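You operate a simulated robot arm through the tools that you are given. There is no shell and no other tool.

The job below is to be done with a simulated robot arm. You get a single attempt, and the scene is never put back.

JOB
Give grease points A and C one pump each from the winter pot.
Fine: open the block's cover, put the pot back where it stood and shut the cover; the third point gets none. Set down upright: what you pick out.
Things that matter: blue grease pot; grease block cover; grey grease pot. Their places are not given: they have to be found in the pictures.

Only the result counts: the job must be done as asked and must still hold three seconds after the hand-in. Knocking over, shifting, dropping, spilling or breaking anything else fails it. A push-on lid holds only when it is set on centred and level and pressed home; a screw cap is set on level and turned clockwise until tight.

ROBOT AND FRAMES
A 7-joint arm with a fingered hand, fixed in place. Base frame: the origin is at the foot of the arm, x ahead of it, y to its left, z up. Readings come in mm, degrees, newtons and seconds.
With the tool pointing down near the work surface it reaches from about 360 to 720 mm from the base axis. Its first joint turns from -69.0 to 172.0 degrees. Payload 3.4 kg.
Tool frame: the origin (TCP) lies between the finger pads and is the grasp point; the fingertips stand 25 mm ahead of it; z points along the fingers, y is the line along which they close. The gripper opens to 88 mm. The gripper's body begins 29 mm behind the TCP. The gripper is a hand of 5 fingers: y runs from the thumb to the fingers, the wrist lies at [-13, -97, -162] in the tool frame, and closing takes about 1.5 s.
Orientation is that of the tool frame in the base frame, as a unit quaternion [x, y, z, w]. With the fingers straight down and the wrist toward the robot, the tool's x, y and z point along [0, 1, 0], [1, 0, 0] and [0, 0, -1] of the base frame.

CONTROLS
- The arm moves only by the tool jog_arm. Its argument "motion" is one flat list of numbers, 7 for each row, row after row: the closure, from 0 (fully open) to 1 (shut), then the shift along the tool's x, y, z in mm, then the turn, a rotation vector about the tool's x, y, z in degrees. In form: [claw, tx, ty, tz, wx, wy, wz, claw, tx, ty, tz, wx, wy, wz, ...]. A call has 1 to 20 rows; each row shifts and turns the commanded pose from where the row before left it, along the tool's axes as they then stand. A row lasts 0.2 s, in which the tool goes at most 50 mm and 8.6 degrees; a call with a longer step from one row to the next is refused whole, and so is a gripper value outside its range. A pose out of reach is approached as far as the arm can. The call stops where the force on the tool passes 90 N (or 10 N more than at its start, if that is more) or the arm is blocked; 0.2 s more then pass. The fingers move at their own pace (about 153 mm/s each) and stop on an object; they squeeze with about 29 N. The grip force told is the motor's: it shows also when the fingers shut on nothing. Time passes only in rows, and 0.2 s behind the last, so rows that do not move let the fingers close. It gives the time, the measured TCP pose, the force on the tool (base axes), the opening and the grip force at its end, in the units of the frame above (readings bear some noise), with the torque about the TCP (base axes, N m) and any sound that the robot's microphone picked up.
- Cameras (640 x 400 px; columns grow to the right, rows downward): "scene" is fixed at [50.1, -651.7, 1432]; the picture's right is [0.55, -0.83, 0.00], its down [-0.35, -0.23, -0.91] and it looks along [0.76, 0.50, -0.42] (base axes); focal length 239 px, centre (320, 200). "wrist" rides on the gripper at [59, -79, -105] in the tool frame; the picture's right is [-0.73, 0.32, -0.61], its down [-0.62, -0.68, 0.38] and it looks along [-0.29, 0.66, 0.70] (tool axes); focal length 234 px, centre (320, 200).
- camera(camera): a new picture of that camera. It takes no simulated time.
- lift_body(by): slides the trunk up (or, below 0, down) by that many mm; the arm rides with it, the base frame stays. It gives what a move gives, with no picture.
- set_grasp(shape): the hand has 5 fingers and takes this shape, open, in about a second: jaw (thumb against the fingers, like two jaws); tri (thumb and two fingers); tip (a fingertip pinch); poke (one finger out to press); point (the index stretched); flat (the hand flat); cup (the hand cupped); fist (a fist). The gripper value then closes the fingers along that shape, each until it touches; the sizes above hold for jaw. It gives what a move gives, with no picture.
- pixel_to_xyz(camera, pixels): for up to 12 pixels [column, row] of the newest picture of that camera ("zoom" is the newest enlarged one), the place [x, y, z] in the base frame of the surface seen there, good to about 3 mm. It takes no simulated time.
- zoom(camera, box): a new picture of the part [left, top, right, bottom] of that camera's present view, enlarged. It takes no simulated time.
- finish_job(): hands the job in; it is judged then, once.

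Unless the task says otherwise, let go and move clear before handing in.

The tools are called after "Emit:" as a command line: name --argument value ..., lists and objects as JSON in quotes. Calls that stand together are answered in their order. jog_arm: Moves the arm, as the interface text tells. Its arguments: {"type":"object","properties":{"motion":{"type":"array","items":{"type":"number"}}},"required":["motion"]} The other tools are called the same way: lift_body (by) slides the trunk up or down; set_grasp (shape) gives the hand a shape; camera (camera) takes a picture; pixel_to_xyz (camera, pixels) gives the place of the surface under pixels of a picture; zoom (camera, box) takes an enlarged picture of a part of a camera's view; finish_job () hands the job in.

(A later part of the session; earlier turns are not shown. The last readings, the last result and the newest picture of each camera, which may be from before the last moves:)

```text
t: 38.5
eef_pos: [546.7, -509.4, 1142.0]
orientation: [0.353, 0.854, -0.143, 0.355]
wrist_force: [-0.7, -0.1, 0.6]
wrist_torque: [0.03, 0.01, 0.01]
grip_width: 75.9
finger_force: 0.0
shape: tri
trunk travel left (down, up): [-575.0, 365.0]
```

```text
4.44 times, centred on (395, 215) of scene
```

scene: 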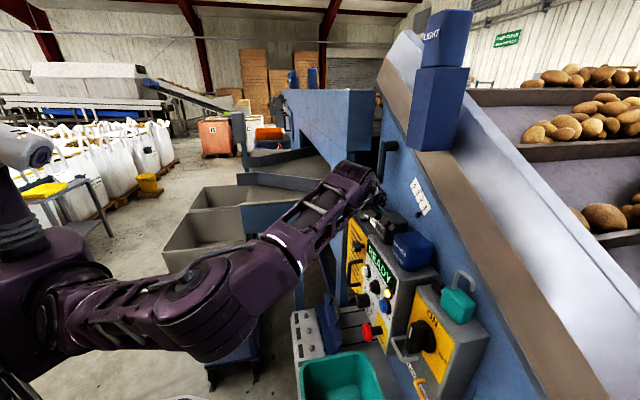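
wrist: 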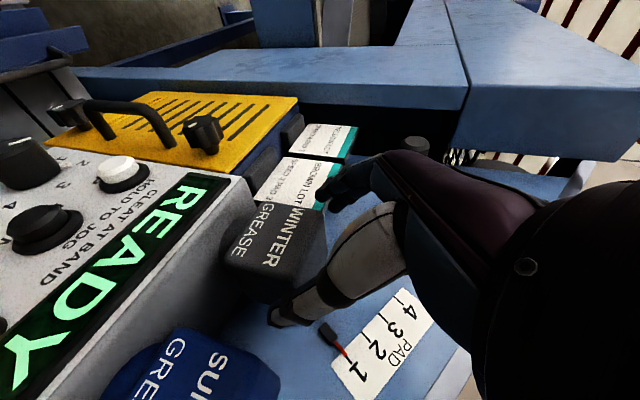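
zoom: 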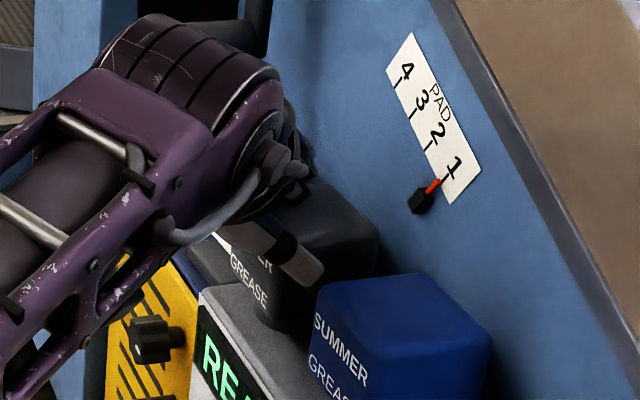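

No contact and well centred (s≈−26.4). I note this grasp pose (546.7,-509.4,1142.0) for the return, and close on the pot.

Emit:
jog_arm --motion '[0.2, 0, 0, 0, 0, 0, 0, 0.26, 0, 0, 0, 0, 0, 0, 0.32, 0, 0, 0, 0, 0, 0, 0.5, 0, 0, 0, 0, 0, 0, 1, 0, 0, 0, 0, 0, 0, 1, 0, 0, 0, 0, 0, 0, 1, 0, 0, 0, 0, 0, 0]'

Emit:
zoom --camera "wrist" --box '[200, 140, 400, 330]'

Emit:
zoom --camera "scene" --box '[340, 170, 450, 260]'

```text
t: 40.1
eef_pos: [546.9, -509.2, 1141.4]
orientation: [0.352, 0.854, -0.143, 0.354]
wrist_force: [-0.5, 0.0, 0.3]
wrist_torque: [-0.02, 0.01, -0.02]
grip_width: 51.5
finger_force: 28.7
shape: tri
trunk travel left (down, up): [-575.0, 365.0]
```

```text
2.11 times, centred on (300, 235) of wrist
```

zoom: 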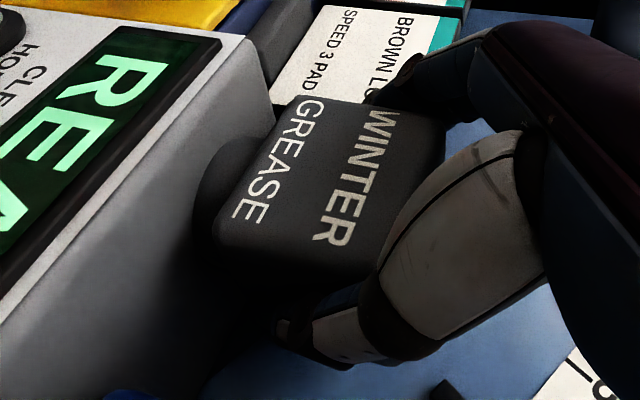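

```text
4.44 times, centred on (395, 215) of scene
```

zoom: 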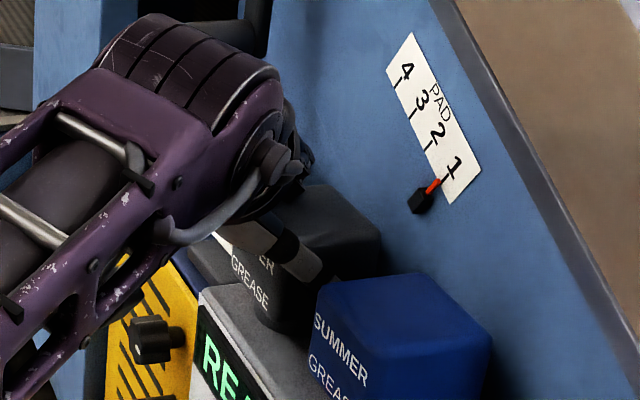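

Gripped (opening 51.5 mm, 28.7 N). I lift straight up 20 mm and check.

Emit:
jog_arm --motion '[1, -3.5, 0, -3.5, 0, 0, 0, 1, -3.5, 0, -3.5, 0, 0, 0, 1, -3.5, 0, -3.5, 0, 0, 0, 1, -3.5, 0, -3.5, 0, 0, 0, 1, 0, 0, 0, 0, 0, 0]'

Emit:
zoom --camera "wrist" --box '[200, 140, 400, 330]'

Emit:
zoom --camera "scene" --box '[340, 170, 450, 260]'

```text
t: 41.3
eef_pos: [544.8, -509.4, 1162.1]
orientation: [0.353, 0.854, -0.142, 0.355]
wrist_force: [0.4, -0.3, -2.3]
wrist_torque: [-0.01, 0.02, 0.03]
grip_width: 51.6
finger_force: 28.8
shape: tri
trunk travel left (down, up): [-575.0, 365.0]
```

```text
2.11 times, centred on (300, 235) of wrist
```

zoom: 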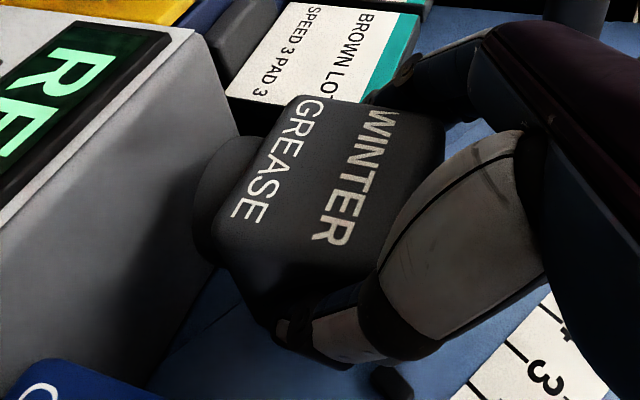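

```text
4.44 times, centred on (395, 215) of scene
```

zoom: 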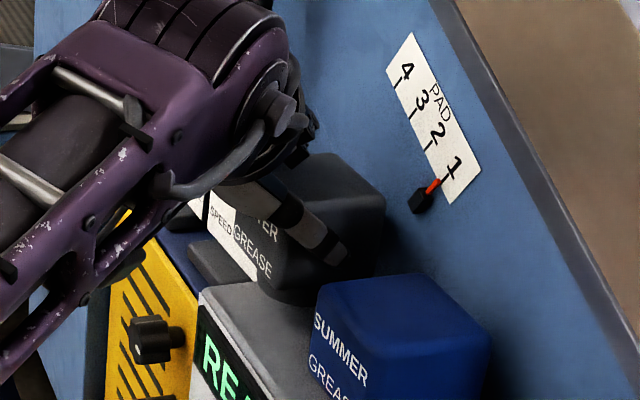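

The pot lifts cleanly (~2.3 N). I raise it further and bring it back clear of the panel.

Emit:
jog_arm --motion '[1, -7, 0, -7, 0, 0, 0, 1, -10, 0, -10, 0, 0, 0, 1, -11.3, 0, -11.3, 0, 0, 0, 1, 10, 0, -10, 0, 0, 0, 1, 15, 0, -15, 0, 0, 0, 1, 18, 0, -18, 0, 0, 0, 1, 18, 0, -18, 0, 0, 0, 1, 18, 0, -18, 0, 0, 0, 1, 18, 0, -18, 0, 0, 0, 1, 12, 0, -12, 0, 0, 0, 1, 8, 0, -8, 0, 0, 0, 1, 0, 0, 0, 0, 0, 0]'

Emit:
camera --camera "wrist"

Emit:
camera --camera "scene"

```text
t: 43.9
eef_pos: [429.8, -391.9, 1201.4]
orientation: [0.353, 0.854, -0.142, 0.355]
wrist_force: [0.0, 0.5, -2.8]
wrist_torque: [0.05, -0.01, -0.01]
grip_width: 51.6
finger_force: 29.0
shape: tri
trunk travel left (down, up): [-575.0, 365.0]
```

```text
taken
```

wrist: 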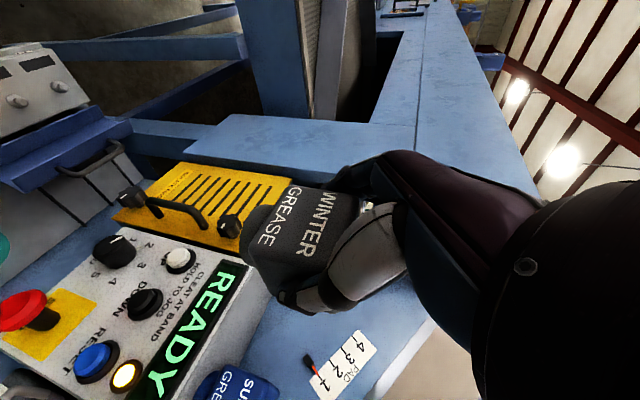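

```text
taken
```

scene: 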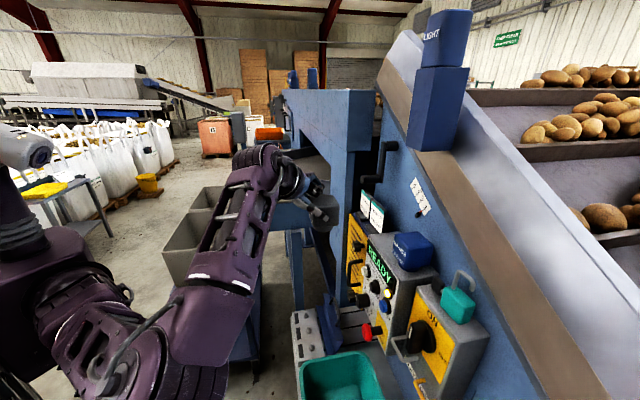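

The pot is held in the open at d≈581. I zoom to check its attitude and see its underside if possible.

Emit:
zoom --camera "scene" --box '[270, 160, 370, 250]'

Emit:
zoom --camera "wrist" --box '[220, 150, 400, 330]'

Emit:
pixel_to_xyz --camera "wrist" --pixels '[[265, 205], [300, 190], [270, 255], [310, 240], [340, 200], [355, 210], [250, 235], [240, 245], [335, 215], [290, 220]]'

Emit:
pixel_to_xyz --camera "scene" --pixels '[[322, 200], [335, 208], [325, 222], [335, 222], [320, 228], [328, 215], [200, 330], [210, 240], [260, 165], [90, 300], [150, 380], [310, 195]]'

```text
4.44 times, centred on (320, 205) of scene
```

zoom: 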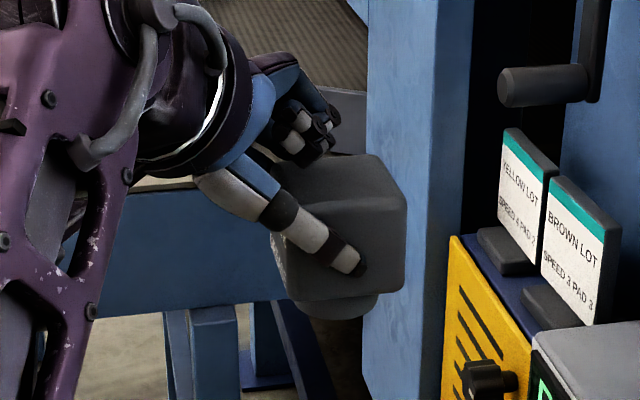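

```text
2.22 times, centred on (310, 240) of wrist
```

zoom: 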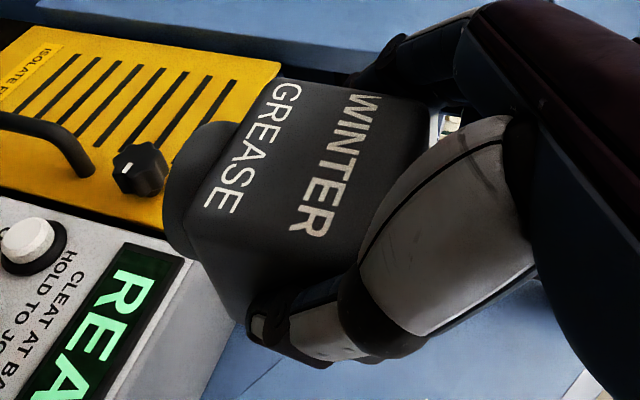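

```text
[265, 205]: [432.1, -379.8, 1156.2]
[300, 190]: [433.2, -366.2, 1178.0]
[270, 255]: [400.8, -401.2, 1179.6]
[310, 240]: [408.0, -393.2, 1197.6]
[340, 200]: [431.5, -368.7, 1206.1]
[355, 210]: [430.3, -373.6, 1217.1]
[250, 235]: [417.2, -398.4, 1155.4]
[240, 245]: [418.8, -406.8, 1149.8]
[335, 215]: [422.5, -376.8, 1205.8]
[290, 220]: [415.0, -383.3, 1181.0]
```

```text
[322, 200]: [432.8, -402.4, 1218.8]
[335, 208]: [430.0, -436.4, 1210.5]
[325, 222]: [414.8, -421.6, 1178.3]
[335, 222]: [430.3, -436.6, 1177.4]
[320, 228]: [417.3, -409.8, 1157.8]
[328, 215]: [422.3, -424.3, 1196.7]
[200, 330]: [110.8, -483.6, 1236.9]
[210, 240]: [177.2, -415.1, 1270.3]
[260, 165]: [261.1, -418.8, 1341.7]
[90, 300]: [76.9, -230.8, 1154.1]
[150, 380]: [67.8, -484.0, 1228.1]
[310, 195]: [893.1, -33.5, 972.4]
```

The pot is upright, its axis ~9 mm ahead of the TCP and its foot ~50 mm below. I shift left to stand over A's x-y (still high).

Emit:
jog_arm --motion '[1, 2.3, 15, -2.3, 0, 0, 0, 1, 2.3, 30, -2.3, 0, 0, 0, 1, 2.3, 35, -2.3, 0, 0, 0, 1, 2.3, 35, -2.3, 0, 0, 0, 1, 2.3, 30, -2.3, 0, 0, 0, 1, 2.4, 20, -2.4, 0, 0, 0, 1, 0, 14.7, 0, 0, 0, 0, 1, 0, 0, 0, 0, 0, 0]'

Emit:
camera --camera "wrist"

Emit:
camera --camera "scene"

```text
t: 45.7
eef_pos: [542.2, -253.4, 1204.9]
orientation: [0.352, 0.854, -0.143, 0.356]
wrist_force: [-0.7, -0.3, -3.3]
wrist_torque: [0.02, 0.03, 0.01]
grip_width: 51.1
finger_force: 28.9
shape: tri
trunk travel left (down, up): [-575.0, 365.0]
```

```text
taken
```

wrist: 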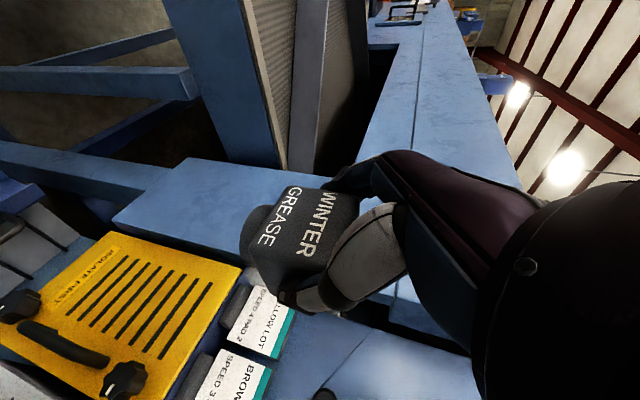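

```text
taken
```

scene: 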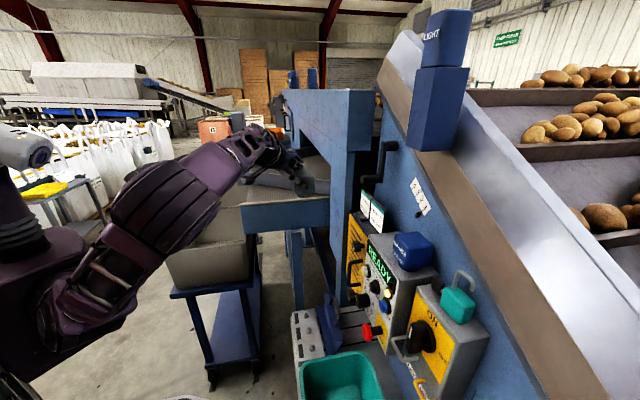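

TCP is over A (s≈−204, d≈563). I lower the trunk 400 mm, leaving the pot's foot well above the nipples.

Emit:
lift_body --by -400

Emit:
camera --camera "wrist"

Emit:
camera --camera "scene"

Emit:
zoom --camera "scene" --box '[270, 260, 370, 360]'

```text
t: 49.6
eef_pos: [541.2, -252.6, 805.3]
orientation: [0.352, 0.854, -0.143, 0.355]
wrist_force: [-0.7, -0.4, -2.0]
wrist_torque: [0.0, 0.02, 0.04]
grip_width: 51.1
finger_force: 29.0
shape: tri
trunk travel left (down, up): [-175.0, 765.0]
```

```text
taken
```

wrist: 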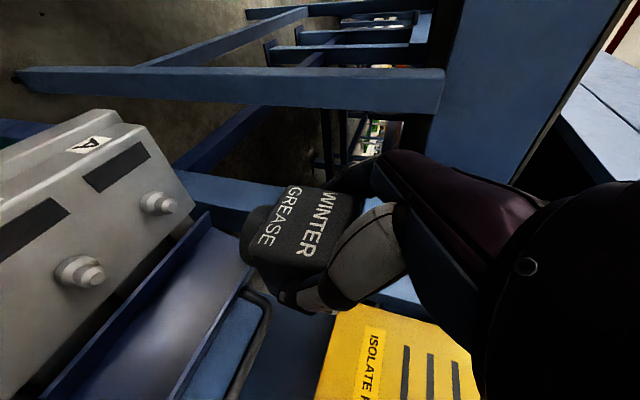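

```text
taken
```

scene: 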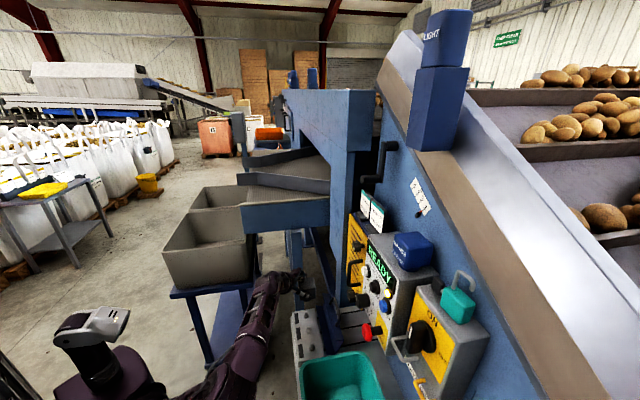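

```text
4.00 times, centred on (320, 310) of scene
```

zoom: 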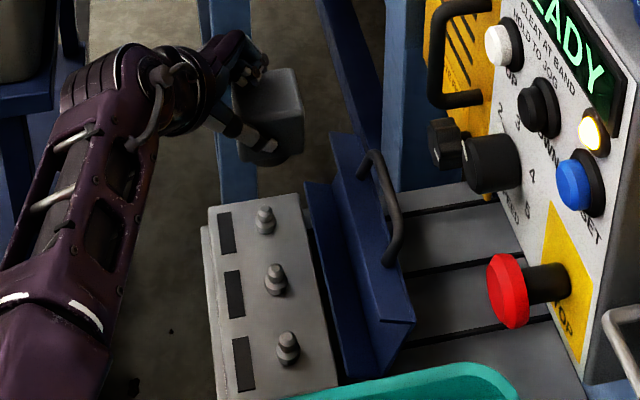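

I measure the held pot and nipple A together to align the axes.

Emit:
pixel_to_xyz --camera "zoom" --pixels '[[265, 85], [285, 80], [290, 120], [280, 130], [300, 90], [240, 100], [265, 160], [275, 157], [265, 213], [275, 270], [287, 340], [265, 220]]'

Emit:
pixel_to_xyz --camera "wrist" --pixels '[[265, 200], [300, 190], [275, 255], [310, 240], [340, 205], [250, 235], [285, 220], [170, 203], [160, 203], [95, 273], [80, 272], [260, 245]]'

Emit:
zoom --camera "scene" --box '[290, 265, 330, 325]'

```text
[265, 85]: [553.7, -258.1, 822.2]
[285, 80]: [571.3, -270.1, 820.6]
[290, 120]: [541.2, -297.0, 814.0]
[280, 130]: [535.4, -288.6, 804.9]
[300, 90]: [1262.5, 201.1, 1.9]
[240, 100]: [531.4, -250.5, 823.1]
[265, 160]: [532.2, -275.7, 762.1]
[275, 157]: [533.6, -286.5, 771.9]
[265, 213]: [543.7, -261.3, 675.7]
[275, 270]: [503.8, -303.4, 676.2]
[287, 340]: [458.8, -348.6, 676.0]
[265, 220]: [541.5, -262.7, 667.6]
```

```text
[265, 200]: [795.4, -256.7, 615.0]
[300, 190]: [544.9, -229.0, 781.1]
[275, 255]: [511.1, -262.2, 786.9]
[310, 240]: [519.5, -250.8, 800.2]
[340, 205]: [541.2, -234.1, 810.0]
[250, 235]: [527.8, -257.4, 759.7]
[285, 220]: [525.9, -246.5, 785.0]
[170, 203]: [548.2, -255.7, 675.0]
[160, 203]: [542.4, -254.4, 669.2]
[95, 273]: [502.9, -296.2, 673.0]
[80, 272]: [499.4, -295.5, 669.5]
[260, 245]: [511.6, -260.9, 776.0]
```

```text
6.67 times, centred on (310, 295) of scene
```

zoom: 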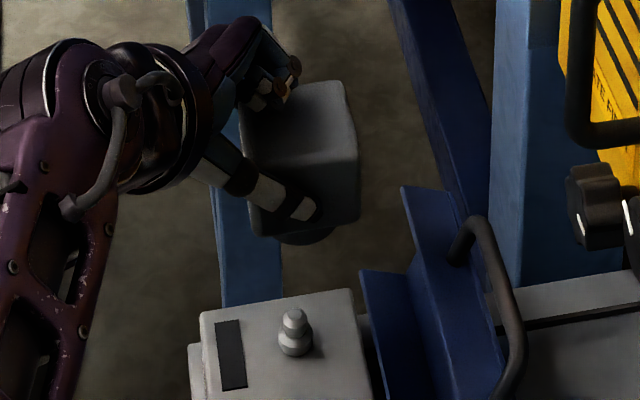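

I refine nipple A's top centre in this zoom.

Emit:
pixel_to_xyz --camera "zoom" --pixels '[[294, 312], [294, 316], [289, 316], [299, 316], [294, 320], [286, 318], [303, 320], [294, 340], [280, 340], [309, 340], [230, 355], [300, 300]]'

Emit:
zoom --camera "wrist" --box '[40, 170, 200, 300]'

Emit:
pixel_to_xyz --camera "zoom" --pixels '[[425, 108], [430, 95], [440, 105], [435, 115], [410, 105], [205, 322], [200, 310], [212, 325], [195, 335], [390, 105], [185, 320], [430, 110]]'

```text
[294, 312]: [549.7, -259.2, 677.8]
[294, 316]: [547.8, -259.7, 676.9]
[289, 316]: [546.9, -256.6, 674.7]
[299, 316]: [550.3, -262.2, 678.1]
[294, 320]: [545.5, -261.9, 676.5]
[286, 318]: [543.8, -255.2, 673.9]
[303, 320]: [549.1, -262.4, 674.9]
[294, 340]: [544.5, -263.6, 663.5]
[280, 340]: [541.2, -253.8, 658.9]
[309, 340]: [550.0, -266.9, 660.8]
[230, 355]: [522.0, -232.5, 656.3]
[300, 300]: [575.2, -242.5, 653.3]
```

```text
3.08 times, centred on (120, 235) of wrist
```

zoom: 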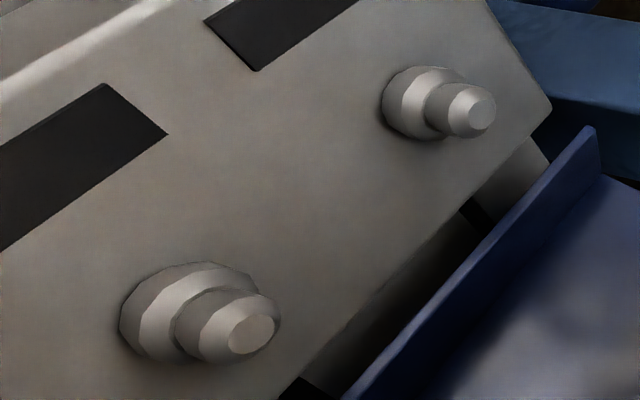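

```text
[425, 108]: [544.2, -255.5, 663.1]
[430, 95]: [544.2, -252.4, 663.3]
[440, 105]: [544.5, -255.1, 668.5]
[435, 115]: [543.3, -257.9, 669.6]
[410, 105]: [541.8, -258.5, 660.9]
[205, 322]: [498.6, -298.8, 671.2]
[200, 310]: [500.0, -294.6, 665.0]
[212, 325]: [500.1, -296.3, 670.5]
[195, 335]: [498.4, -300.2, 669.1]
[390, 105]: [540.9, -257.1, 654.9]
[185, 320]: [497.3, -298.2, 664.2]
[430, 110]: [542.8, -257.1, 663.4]
```

The top discs are visible in the wrist zoom at (482,115) for A and (250,335) for B; I query those.

Emit:
pixel_to_xyz --camera "zoom" --pixels '[[482, 115], [478, 110], [485, 120], [476, 120], [487, 108], [250, 335], [240, 335], [262, 330], [250, 348], [250, 320], [470, 115], [460, 115]]'

```text
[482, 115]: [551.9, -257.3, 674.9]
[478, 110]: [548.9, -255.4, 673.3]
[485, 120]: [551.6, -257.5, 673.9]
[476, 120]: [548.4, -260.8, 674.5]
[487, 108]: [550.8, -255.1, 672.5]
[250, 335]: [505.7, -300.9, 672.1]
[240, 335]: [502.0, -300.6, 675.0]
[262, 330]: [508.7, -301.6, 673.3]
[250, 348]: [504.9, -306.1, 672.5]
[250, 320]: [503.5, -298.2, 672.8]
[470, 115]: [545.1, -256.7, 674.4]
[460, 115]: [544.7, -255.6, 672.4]
```

I measure the pot's d-extent on its right face and its foot ring from the scene view.

Emit:
zoom --camera "scene" --box '[295, 270, 327, 304]'

Emit:
pixel_to_xyz --camera "zoom" --pixels '[[210, 180], [430, 200], [425, 260], [300, 200], [240, 350], [300, 365], [370, 350], [390, 340], [230, 150], [420, 130], [330, 180], [360, 355]]'

```text
11.76 times, centred on (311, 287) of scene
```

zoom: 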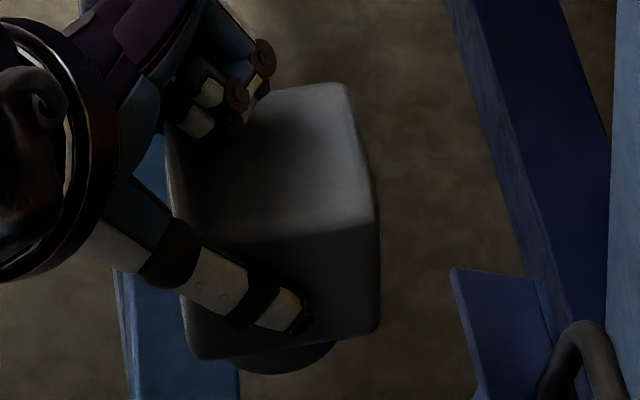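

```text
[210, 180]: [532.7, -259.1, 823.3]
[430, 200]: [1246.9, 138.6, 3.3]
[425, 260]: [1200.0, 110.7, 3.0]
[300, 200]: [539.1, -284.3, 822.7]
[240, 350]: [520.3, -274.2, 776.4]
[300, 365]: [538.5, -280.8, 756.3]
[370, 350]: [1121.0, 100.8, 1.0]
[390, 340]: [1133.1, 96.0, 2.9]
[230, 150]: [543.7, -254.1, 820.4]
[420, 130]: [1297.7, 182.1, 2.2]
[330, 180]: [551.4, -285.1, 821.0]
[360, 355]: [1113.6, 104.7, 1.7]
```

I query the true edges: right face (372,300) and (195,345), foot ring (243,362), (333,348).

Emit:
pixel_to_xyz --camera "zoom" --pixels '[[372, 300], [370, 250], [366, 325], [195, 345], [200, 330], [243, 362], [333, 348], [325, 355], [285, 372], [260, 366], [368, 200], [345, 100]]'

```text
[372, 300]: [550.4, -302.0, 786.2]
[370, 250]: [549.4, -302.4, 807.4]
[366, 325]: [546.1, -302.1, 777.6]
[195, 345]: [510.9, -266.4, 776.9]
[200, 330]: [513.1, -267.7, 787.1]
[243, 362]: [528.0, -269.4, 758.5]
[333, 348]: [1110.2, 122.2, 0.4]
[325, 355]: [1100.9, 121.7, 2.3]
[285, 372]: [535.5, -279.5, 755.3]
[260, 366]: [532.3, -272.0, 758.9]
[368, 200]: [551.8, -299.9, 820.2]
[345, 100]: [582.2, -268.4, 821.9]
```

The pot's axis is about 12–13 mm ahead of the TCP in d and its foot ~50 mm below it. I align over nipple A (s=−206, d=571) and descend to leave ~8 mm of gap.

Emit:
jog_arm --motion '[1, 1.8, 1.9, -1.8, 0, 0, 0, 1, 10.6, 0, 10.6, 0, 0, 0, 1, 14.1, 0, 14.1, 0, 0, 0, 1, 14.1, 0, 14.1, 0, 0, 0, 1, 10.6, 0, 10.6, 0, 0, 0, 1, 0, 0, 0, 0, 0, 0]'

Emit:
camera --camera "scene"

Emit:
zoom --camera "scene" --box '[290, 280, 350, 340]'

Emit:
zoom --camera "wrist" --box '[160, 150, 380, 330]'

```text
t: 51.0
eef_pos: [540.7, -247.6, 732.5]
orientation: [0.352, 0.854, -0.143, 0.355]
wrist_force: [0.7, 0.6, -2.4]
wrist_torque: [0.01, 0.03, 0.01]
grip_width: 51.2
finger_force: 28.9
shape: tri
trunk travel left (down, up): [-175.0, 765.0]
```

```text
taken
```

scene: 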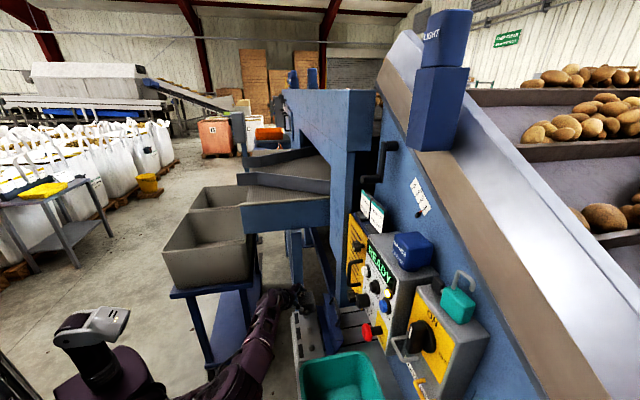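

```text
6.67 times, centred on (320, 310) of scene
```

zoom: 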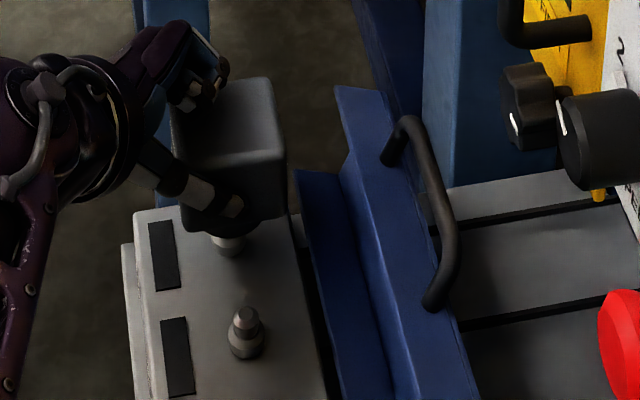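

```text
2.22 times, centred on (270, 240) of wrist
```

zoom: 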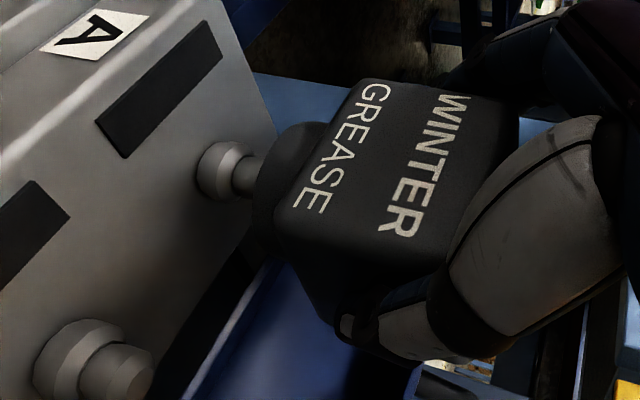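

The foot sits right over nipple A in both views (wrist zoom (250,178)). I make a 1 mm correction and descend 8 mm slowly, reading the force.

Emit:
jog_arm --motion '[1, -0.9, -1.2, 0.9, 0, 0, 0, 1, 1.41, 0, 1.41, 0, 0, 0, 1, 1.41, 0, 1.41, 0, 0, 0, 1, 1.41, 0, 1.41, 0, 0, 0, 1, 1.41, 0, 1.41, 0, 0, 0, 1, 0, 0, 0, 0, 0, 0]'

Emit:
zoom --camera "wrist" --box '[160, 150, 380, 330]'

```text
t: 52.4
eef_pos: [542.0, -250.6, 727.1]
orientation: [0.352, 0.854, -0.144, 0.355]
wrist_force: [-0.1, -0.2, -3.0]
wrist_torque: [0.04, 0.02, 0.03]
grip_width: 51.4
finger_force: 29.2
shape: tri
trunk travel left (down, up): [-175.0, 765.0]
```

```text
2.22 times, centred on (270, 240) of wrist
```

zoom: 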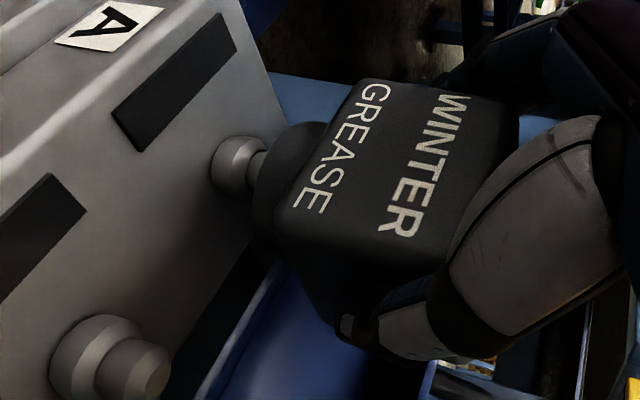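

No contact yet at z=727. I nudge back 1.5 mm in d and go down 4 mm more.

Emit:
jog_arm --motion '[1, 1.06, 0, -1.06, 0, 0, 0, 1, 1.41, 0, 1.41, 0, 0, 0, 1, 1.41, 0, 1.41, 0, 0, 0, 1, 0, 0, 0, 0, 0, 0]'

Emit:
zoom --camera "wrist" --box '[160, 150, 380, 330]'

```text
t: 53.4
eef_pos: [539.6, -247.7, 724.6]
orientation: [0.352, 0.854, -0.142, 0.356]
wrist_force: [0.2, 0.6, 0.0]
wrist_torque: [-0.03, -0.01, -0.02]
grip_width: 51.0
finger_force: 28.9
shape: tri
trunk travel left (down, up): [-175.0, 765.0]
```

```text
2.22 times, centred on (270, 240) of wrist
```

zoom: 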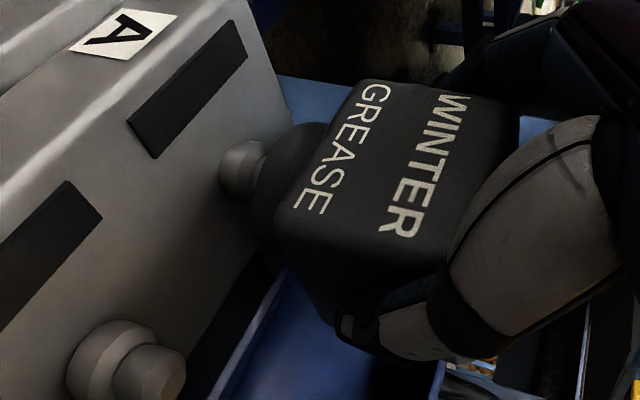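

The nipple's tip seems to be entering the foot; load changed from −3 to 0 N. I go 4 mm further.

Emit:
jog_arm --motion '[1, 1.41, 0, 1.41, 0, 0, 0, 1, 1.41, 0, 1.41, 0, 0, 0, 1, 0, 0, 0, 0, 0, 0]'

Emit:
zoom --camera "wrist" --box '[160, 150, 380, 330]'

```text
t: 54.2
eef_pos: [539.0, -249.1, 720.5]
orientation: [0.354, 0.854, -0.142, 0.355]
wrist_force: [0.1, 0.7, 2.6]
wrist_torque: [-0.02, -0.03, 0.04]
grip_width: 51.2
finger_force: 28.7
shape: tri
trunk travel left (down, up): [-175.0, 765.0]
```

```text
2.22 times, centred on (270, 240) of wrist
```

zoom: 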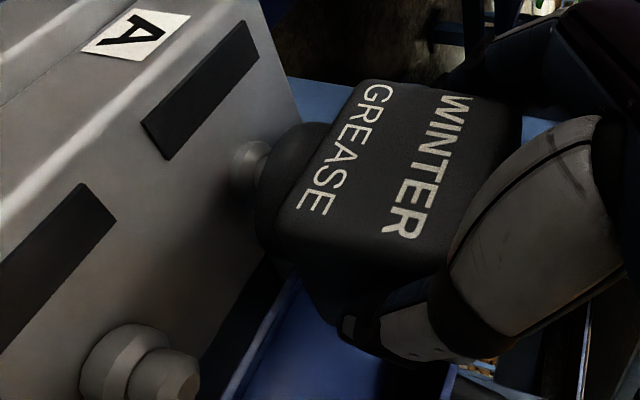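

Load rises spring-like (+5 N over 4–6 mm), which looks like the pump stroke starting. I keep pressing monotonically in small steps.

Emit:
jog_arm --motion '[1, 1.41, 0, 1.41, 0, 0, 0, 1, 1.41, 0, 1.41, 0, 0, 0, 1, 0, 0, 0, 0, 0, 0]'

Emit:
zoom --camera "wrist" --box '[160, 150, 380, 330]'

```text
t: 55.0
eef_pos: [540.2, -249.5, 716.7]
orientation: [0.352, 0.853, -0.142, 0.357]
wrist_force: [-0.3, 2.0, 7.9]
wrist_torque: [0.02, -0.11, -0.03]
grip_width: 51.3
finger_force: 29.1
shape: tri
trunk travel left (down, up): [-175.0, 765.0]
```

```text
2.22 times, centred on (270, 240) of wrist
```

zoom: 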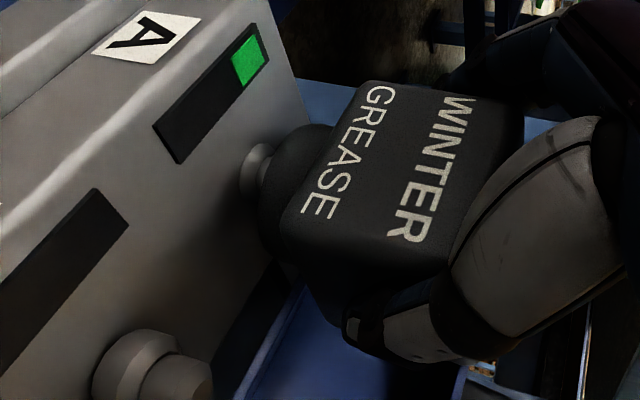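

A green square lit on A's indicator strip at zoom (248,62): one pump counted. I lift straight off now, without pressing further.

Emit:
jog_arm --motion '[1, -4, 0, -4, 0, 0, 0, 1, -7, 0, -7, 0, 0, 0, 1, -10, 0, -10, 0, 0, 0, 1, -10, 0, -10, 0, 0, 0, 1, -5, 0, -5, 0, 0, 0, 1, 0, 0, 0, 0, 0, 0]'

Emit:
camera --camera "wrist"

Emit:
zoom --camera "scene" --box '[290, 280, 350, 360]'

```text
t: 56.4
eef_pos: [542.4, -250.8, 764.6]
orientation: [0.353, 0.854, -0.142, 0.354]
wrist_force: [0.0, 0.1, -2.3]
wrist_torque: [0.02, -0.01, 0.02]
grip_width: 51.2
finger_force: 28.7
shape: tri
trunk travel left (down, up): [-175.0, 765.0]
```

```text
taken
```

wrist: 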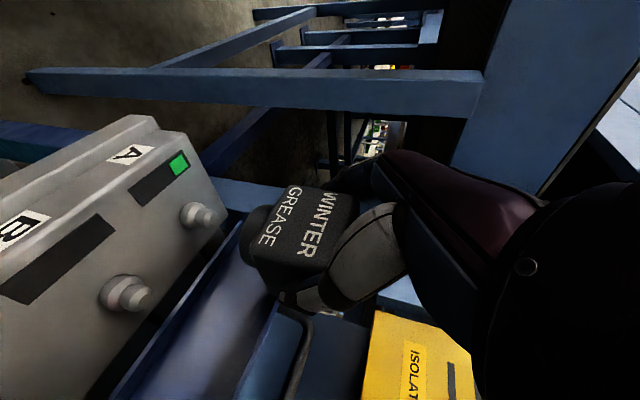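

```text
5.00 times, centred on (320, 320) of scene
```

zoom: 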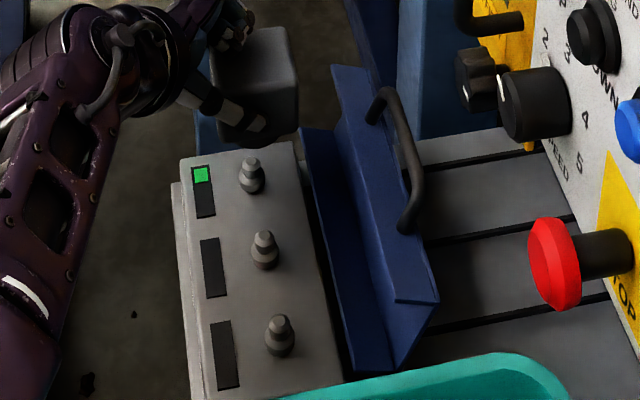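

A shows exactly one green mark. I measure nipple C's top again from the scene and the bin rim near it, before moving there.

Emit:
zoom --camera "scene" --box '[305, 320, 345, 360]'

Emit:
pixel_to_xyz --camera "zoom" --pixels '[[326, 243], [326, 248], [320, 248], [332, 248], [326, 254], [286, 37], [286, 43], [280, 43], [292, 43], [286, 48], [400, 385], [330, 395]]'

```text
10.00 times, centred on (325, 340) of scene
```

zoom: 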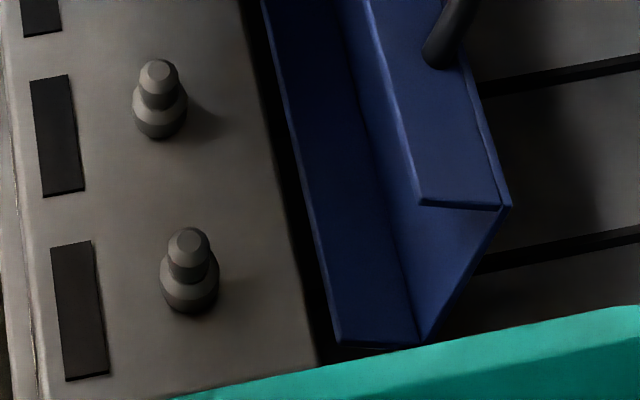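

```text
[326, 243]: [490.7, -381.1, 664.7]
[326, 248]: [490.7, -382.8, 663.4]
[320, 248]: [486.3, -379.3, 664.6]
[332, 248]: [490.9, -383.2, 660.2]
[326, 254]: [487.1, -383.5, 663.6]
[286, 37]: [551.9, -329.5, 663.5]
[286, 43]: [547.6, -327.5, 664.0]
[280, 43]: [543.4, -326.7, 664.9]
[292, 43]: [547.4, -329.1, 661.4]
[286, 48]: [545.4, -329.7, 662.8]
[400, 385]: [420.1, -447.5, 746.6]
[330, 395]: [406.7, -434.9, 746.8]
```

The nipple tops in this zoom are at B (160,68) and C (190,236); I query those pixels.

Emit:
pixel_to_xyz --camera "zoom" --pixels '[[190, 234], [190, 238], [184, 238], [196, 238], [190, 243], [160, 66], [160, 70], [154, 70], [166, 70], [160, 75], [200, 395], [260, 385]]'

Emit:
zoom --camera "wrist" --box '[60, 180, 260, 320]'

```text
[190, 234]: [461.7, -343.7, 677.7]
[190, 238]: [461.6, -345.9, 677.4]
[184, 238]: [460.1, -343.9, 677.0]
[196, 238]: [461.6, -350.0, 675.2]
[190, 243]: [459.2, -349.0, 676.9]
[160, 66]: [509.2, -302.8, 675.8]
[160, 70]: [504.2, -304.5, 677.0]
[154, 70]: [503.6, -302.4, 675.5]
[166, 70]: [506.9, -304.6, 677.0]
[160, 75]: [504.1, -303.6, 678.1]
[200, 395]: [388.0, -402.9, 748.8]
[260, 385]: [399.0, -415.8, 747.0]
```

```text
2.86 times, centred on (160, 250) of wrist
```

zoom: 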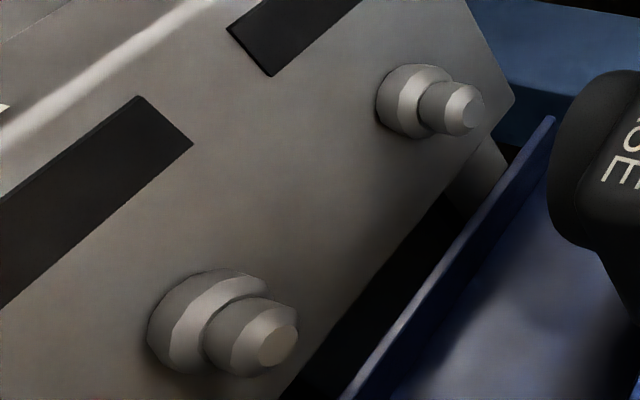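

C's top is at about s=−82, d=571 (122.9 mm from A), and the bin rim (s≈10, z≈748) is clear of the hand. I move along to C at this height.

Emit:
jog_arm --motion '[1, 1.7, -10, -1.7, 0, 0, 0, 1, 0, -24, 0, 0, 0, 0, 1, 0, -28, 0, 0, 0, 0, 1, 0, -28, 0, 0, 0, 0, 1, 0, -22, 0, 0, 0, 0, 1, 0, -12, 0, 0, 0, 0, 1, 0, 0, 0, 0, 0, 0]'

Emit:
camera --camera "wrist"

Emit:
zoom --camera "scene" --box '[260, 270, 360, 370]'

```text
t: 58.0
eef_pos: [453.6, -339.5, 764.3]
orientation: [0.352, 0.854, -0.142, 0.355]
wrist_force: [-0.2, -0.2, -2.7]
wrist_torque: [0.02, 0.04, 0.0]
grip_width: 51.0
finger_force: 29.4
shape: tri
trunk travel left (down, up): [-175.0, 765.0]
```

```text
taken
```

wrist: 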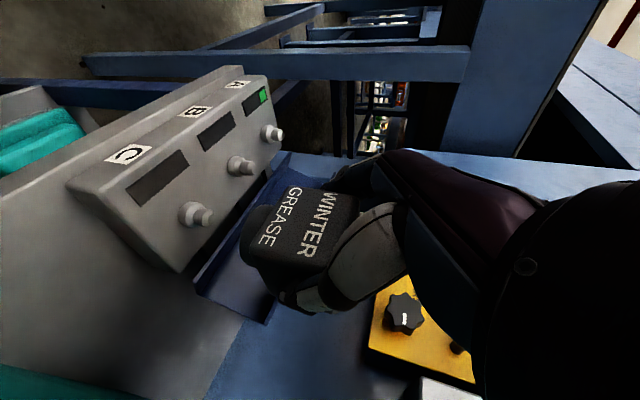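

```text
4.00 times, centred on (310, 320) of scene
```

zoom: 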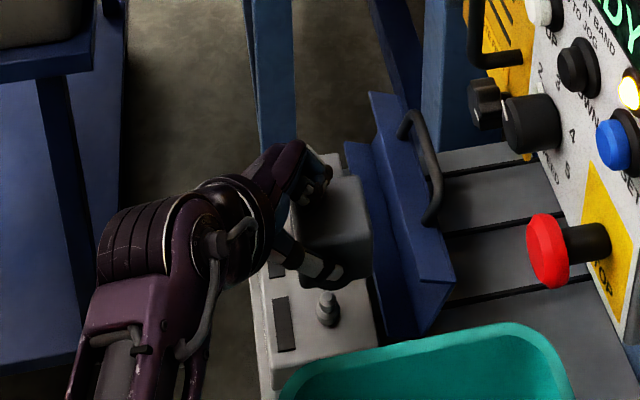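

The C nipple appears at wrist (197,213) — the same place where A was after lift-off, so the alignment matches. I descend to ~8 mm above contact and compare with the A view.

Emit:
jog_arm --motion '[1, 5, 0.5, 5, 0, 0, 0, 1, 8, 0.5, 8, 0, 0, 0, 1, 7, 0, 7, 0, 0, 0, 1, 2.6, 0, 2.6, 0, 0, 0, 1, 0, 0, 0, 0, 0, 0]'

Emit:
zoom --camera "wrist" --box '[160, 150, 380, 330]'

Emit:
zoom --camera "scene" --box '[280, 290, 350, 360]'

```text
t: 59.2
eef_pos: [452.7, -335.1, 732.7]
orientation: [0.352, 0.854, -0.142, 0.355]
wrist_force: [-0.8, 0.4, -1.5]
wrist_torque: [0.05, 0.03, -0.04]
grip_width: 51.1
finger_force: 29.4
shape: tri
trunk travel left (down, up): [-175.0, 765.0]
```

```text
2.22 times, centred on (270, 240) of wrist
```

zoom: 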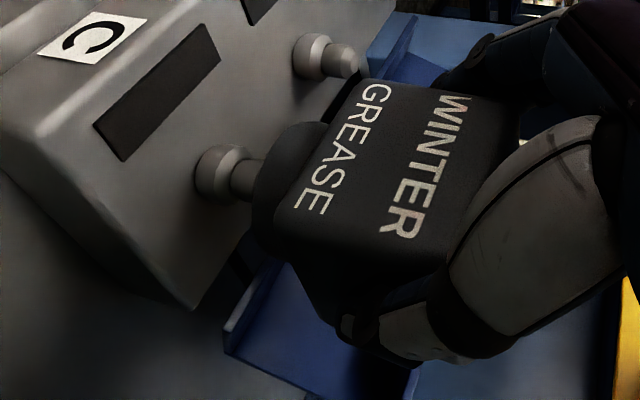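

```text
5.71 times, centred on (315, 325) of scene
```

zoom: 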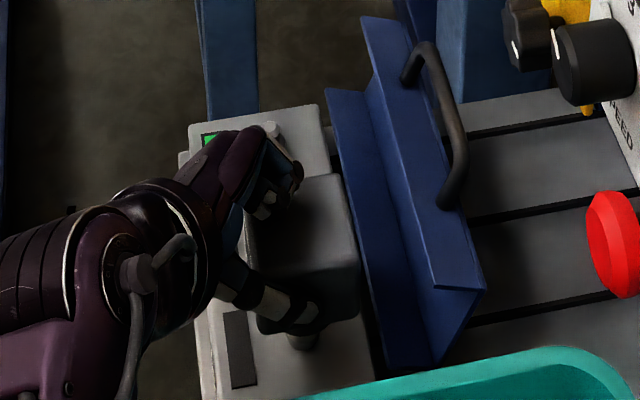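

The view matches A's (stem at zoom (245,180)). I apply the same 1.2 mm correction, descend 12 mm, and then check.

Emit:
jog_arm --motion '[1, 0, -1.2, 0, 0, 0, 0, 1, 1.41, 0, 1.41, 0, 0, 0, 1, 1.41, 0, 1.41, 0, 0, 0, 1, 1.41, 0, 1.41, 0, 0, 0, 1, 1.41, 0, 1.41, 0, 0, 0, 1, 1.41, 0, 1.41, 0, 0, 0, 1, 1.41, 0, 1.41, 0, 0, 0, 1, 0, 0, 0, 0, 0, 0]'

Emit:
zoom --camera "wrist" --box '[160, 150, 380, 330]'

```text
t: 61.0
eef_pos: [451.5, -335.4, 722.0]
orientation: [0.353, 0.854, -0.141, 0.355]
wrist_force: [-0.6, -1.0, 1.4]
wrist_torque: [-0.01, 0.01, -0.03]
grip_width: 51.1
finger_force: 29.2
shape: tri
trunk travel left (down, up): [-175.0, 765.0]
```

```text
2.22 times, centred on (270, 240) of wrist
```

zoom: 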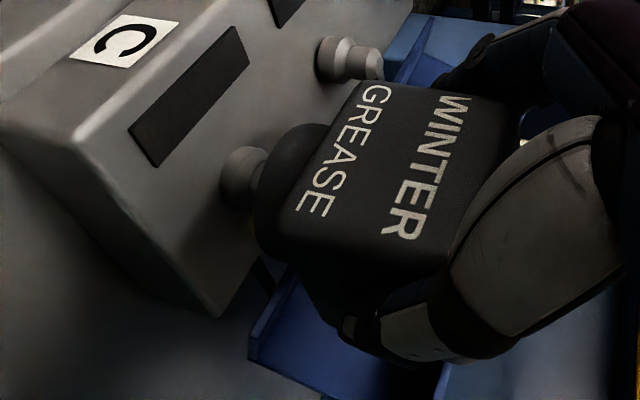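

Light contact (+1.4 N vs −2.5 N free), no mark yet. I press a further 3 mm and look.

Emit:
jog_arm --motion '[1, 1.41, 0, 1.41, 0, 0, 0, 1, 0.7, 0, 0.7, 0, 0, 0, 1, 0, 0, 0, 0, 0, 0]'

Emit:
zoom --camera "wrist" --box '[160, 150, 380, 330]'

```text
t: 61.8
eef_pos: [451.8, -337.2, 719.0]
orientation: [0.353, 0.854, -0.142, 0.356]
wrist_force: [-0.6, 0.9, 2.5]
wrist_torque: [0.0, -0.04, 0.04]
grip_width: 51.5
finger_force: 29.0
shape: tri
trunk travel left (down, up): [-175.0, 765.0]
```

```text
2.22 times, centred on (270, 240) of wrist
```

zoom: 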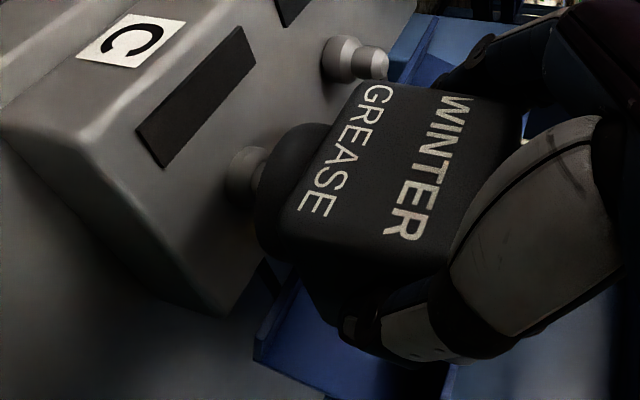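

Still no mark at 2.5 N; A triggered near 8 N. I press another 3 mm.

Emit:
jog_arm --motion '[1, 1.1, 0, 1.1, 0, 0, 0, 1, 1.1, 0, 1.1, 0, 0, 0, 1, 0, 0, 0, 0, 0, 0]'

Emit:
zoom --camera "wrist" --box '[160, 150, 380, 330]'

```text
t: 62.6
eef_pos: [452.3, -335.1, 716.3]
orientation: [0.353, 0.853, -0.142, 0.356]
wrist_force: [-0.8, 0.0, 6.9]
wrist_torque: [-0.03, -0.08, 0.0]
grip_width: 51.0
finger_force: 29.3
shape: tri
trunk travel left (down, up): [-175.0, 765.0]
```

```text
2.22 times, centred on (270, 240) of wrist
```

zoom: 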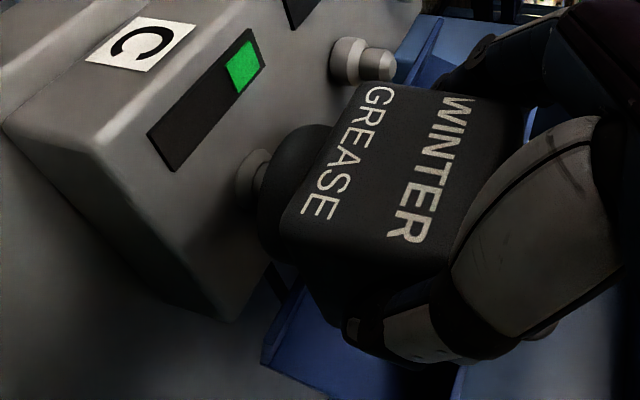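

C's strip shows one green square at zoom (243,65): the pump is counted. I lift straight off.

Emit:
jog_arm --motion '[1, -4, 0, -4, 0, 0, 0, 1, -7, 0, -7, 0, 0, 0, 1, -10, 0, -10, 0, 0, 0, 1, -14, 0, -14, 0, 0, 0, 1, -14, 0, -14, 0, 0, 0, 1, -7, 0, -7, 0, 0, 0, 1, 0, 0, 0, 0, 0, 0]'

Emit:
camera --camera "wrist"

Emit:
camera --camera "scene"

Emit:
zoom --camera "scene" --box '[280, 290, 350, 360]'

```text
t: 64.2
eef_pos: [451.9, -336.5, 793.7]
orientation: [0.353, 0.854, -0.143, 0.354]
wrist_force: [-0.1, -0.6, -1.9]
wrist_torque: [0.06, 0.02, -0.02]
grip_width: 51.2
finger_force: 29.0
shape: tri
trunk travel left (down, up): [-175.0, 765.0]
```

```text
taken
```

wrist: 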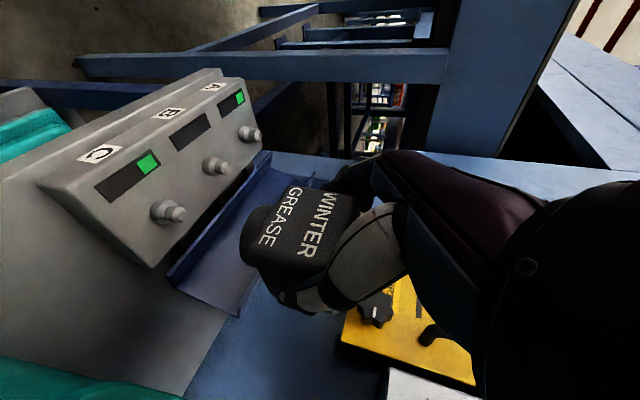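

```text
taken
```

scene: 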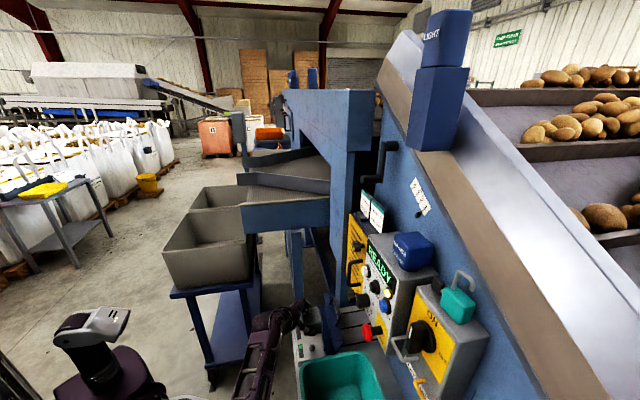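

```text
5.71 times, centred on (315, 325) of scene
```

zoom: 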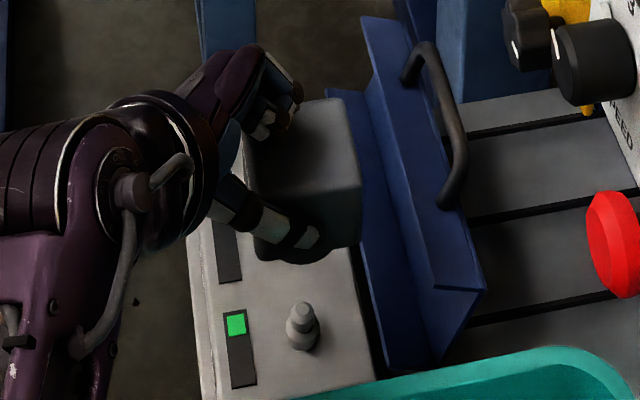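

A and C each show one mark and B none. I raise the trunk to carry the pot back to the control box.

Emit:
lift_body --by 412

Emit:
jog_arm --motion '[1, 0, -10, 0, 0, 0, 0, 1, 0, -20, 0, 0, 0, 0, 1, 0, -18, 0, 0, 0, 0, 1, 0, -8, 0, 0, 0, 0, 1, 0, 0, 0, 0, 0, 0]'

Emit:
camera --camera "wrist"

Emit:
camera --camera "scene"

```text
refused: 412 is not a number from -400 to 400
```

```text
t: 65.4
eef_pos: [412.4, -377.5, 794.4]
orientation: [0.352, 0.854, -0.143, 0.355]
wrist_force: [0.9, -0.4, -2.5]
wrist_torque: [0.06, 0.02, 0.0]
grip_width: 50.9
finger_force: 28.6
shape: tri
trunk travel left (down, up): [-175.0, 765.0]
```

```text
taken
```

wrist: 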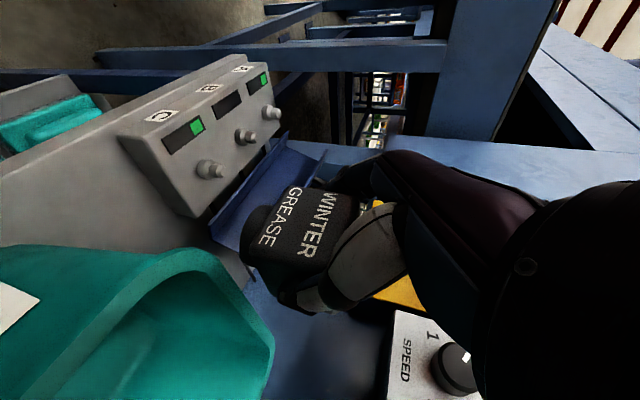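

```text
taken
```

scene: 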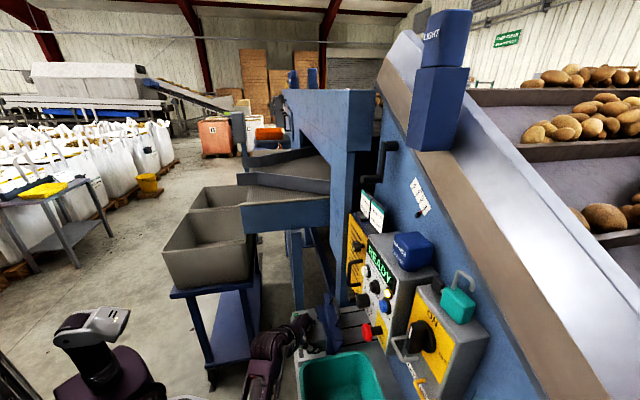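

The lift was refused (limit 400) and the sideways shift happened low but without contact (forces ~0, thumb above the bin rim). I raise by 400 now.

Emit:
lift_body --by 400

Emit:
camera --camera "wrist"

Emit:
camera --camera "scene"

```text
t: 69.2
eef_pos: [414.1, -376.9, 1194.3]
orientation: [0.353, 0.854, -0.142, 0.355]
wrist_force: [-0.3, -0.1, -2.4]
wrist_torque: [0.0, 0.02, 0.0]
grip_width: 51.3
finger_force: 29.7
shape: tri
trunk travel left (down, up): [-575.0, 365.0]
```

```text
taken
```

wrist: 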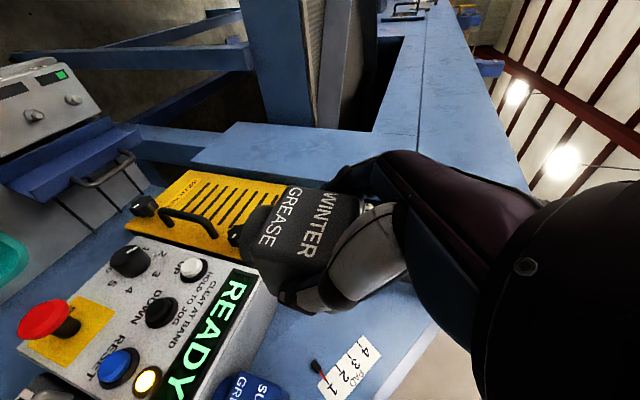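

```text
taken
```

scene: 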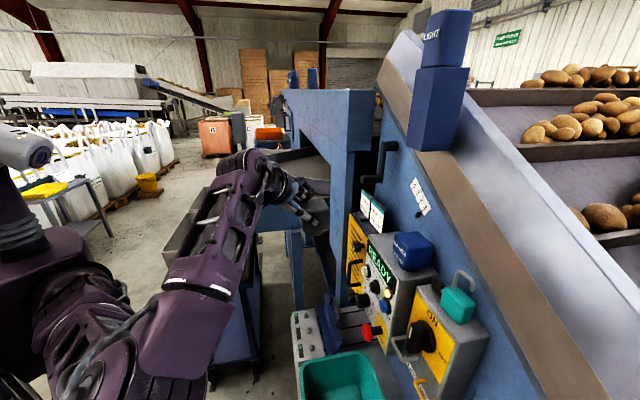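

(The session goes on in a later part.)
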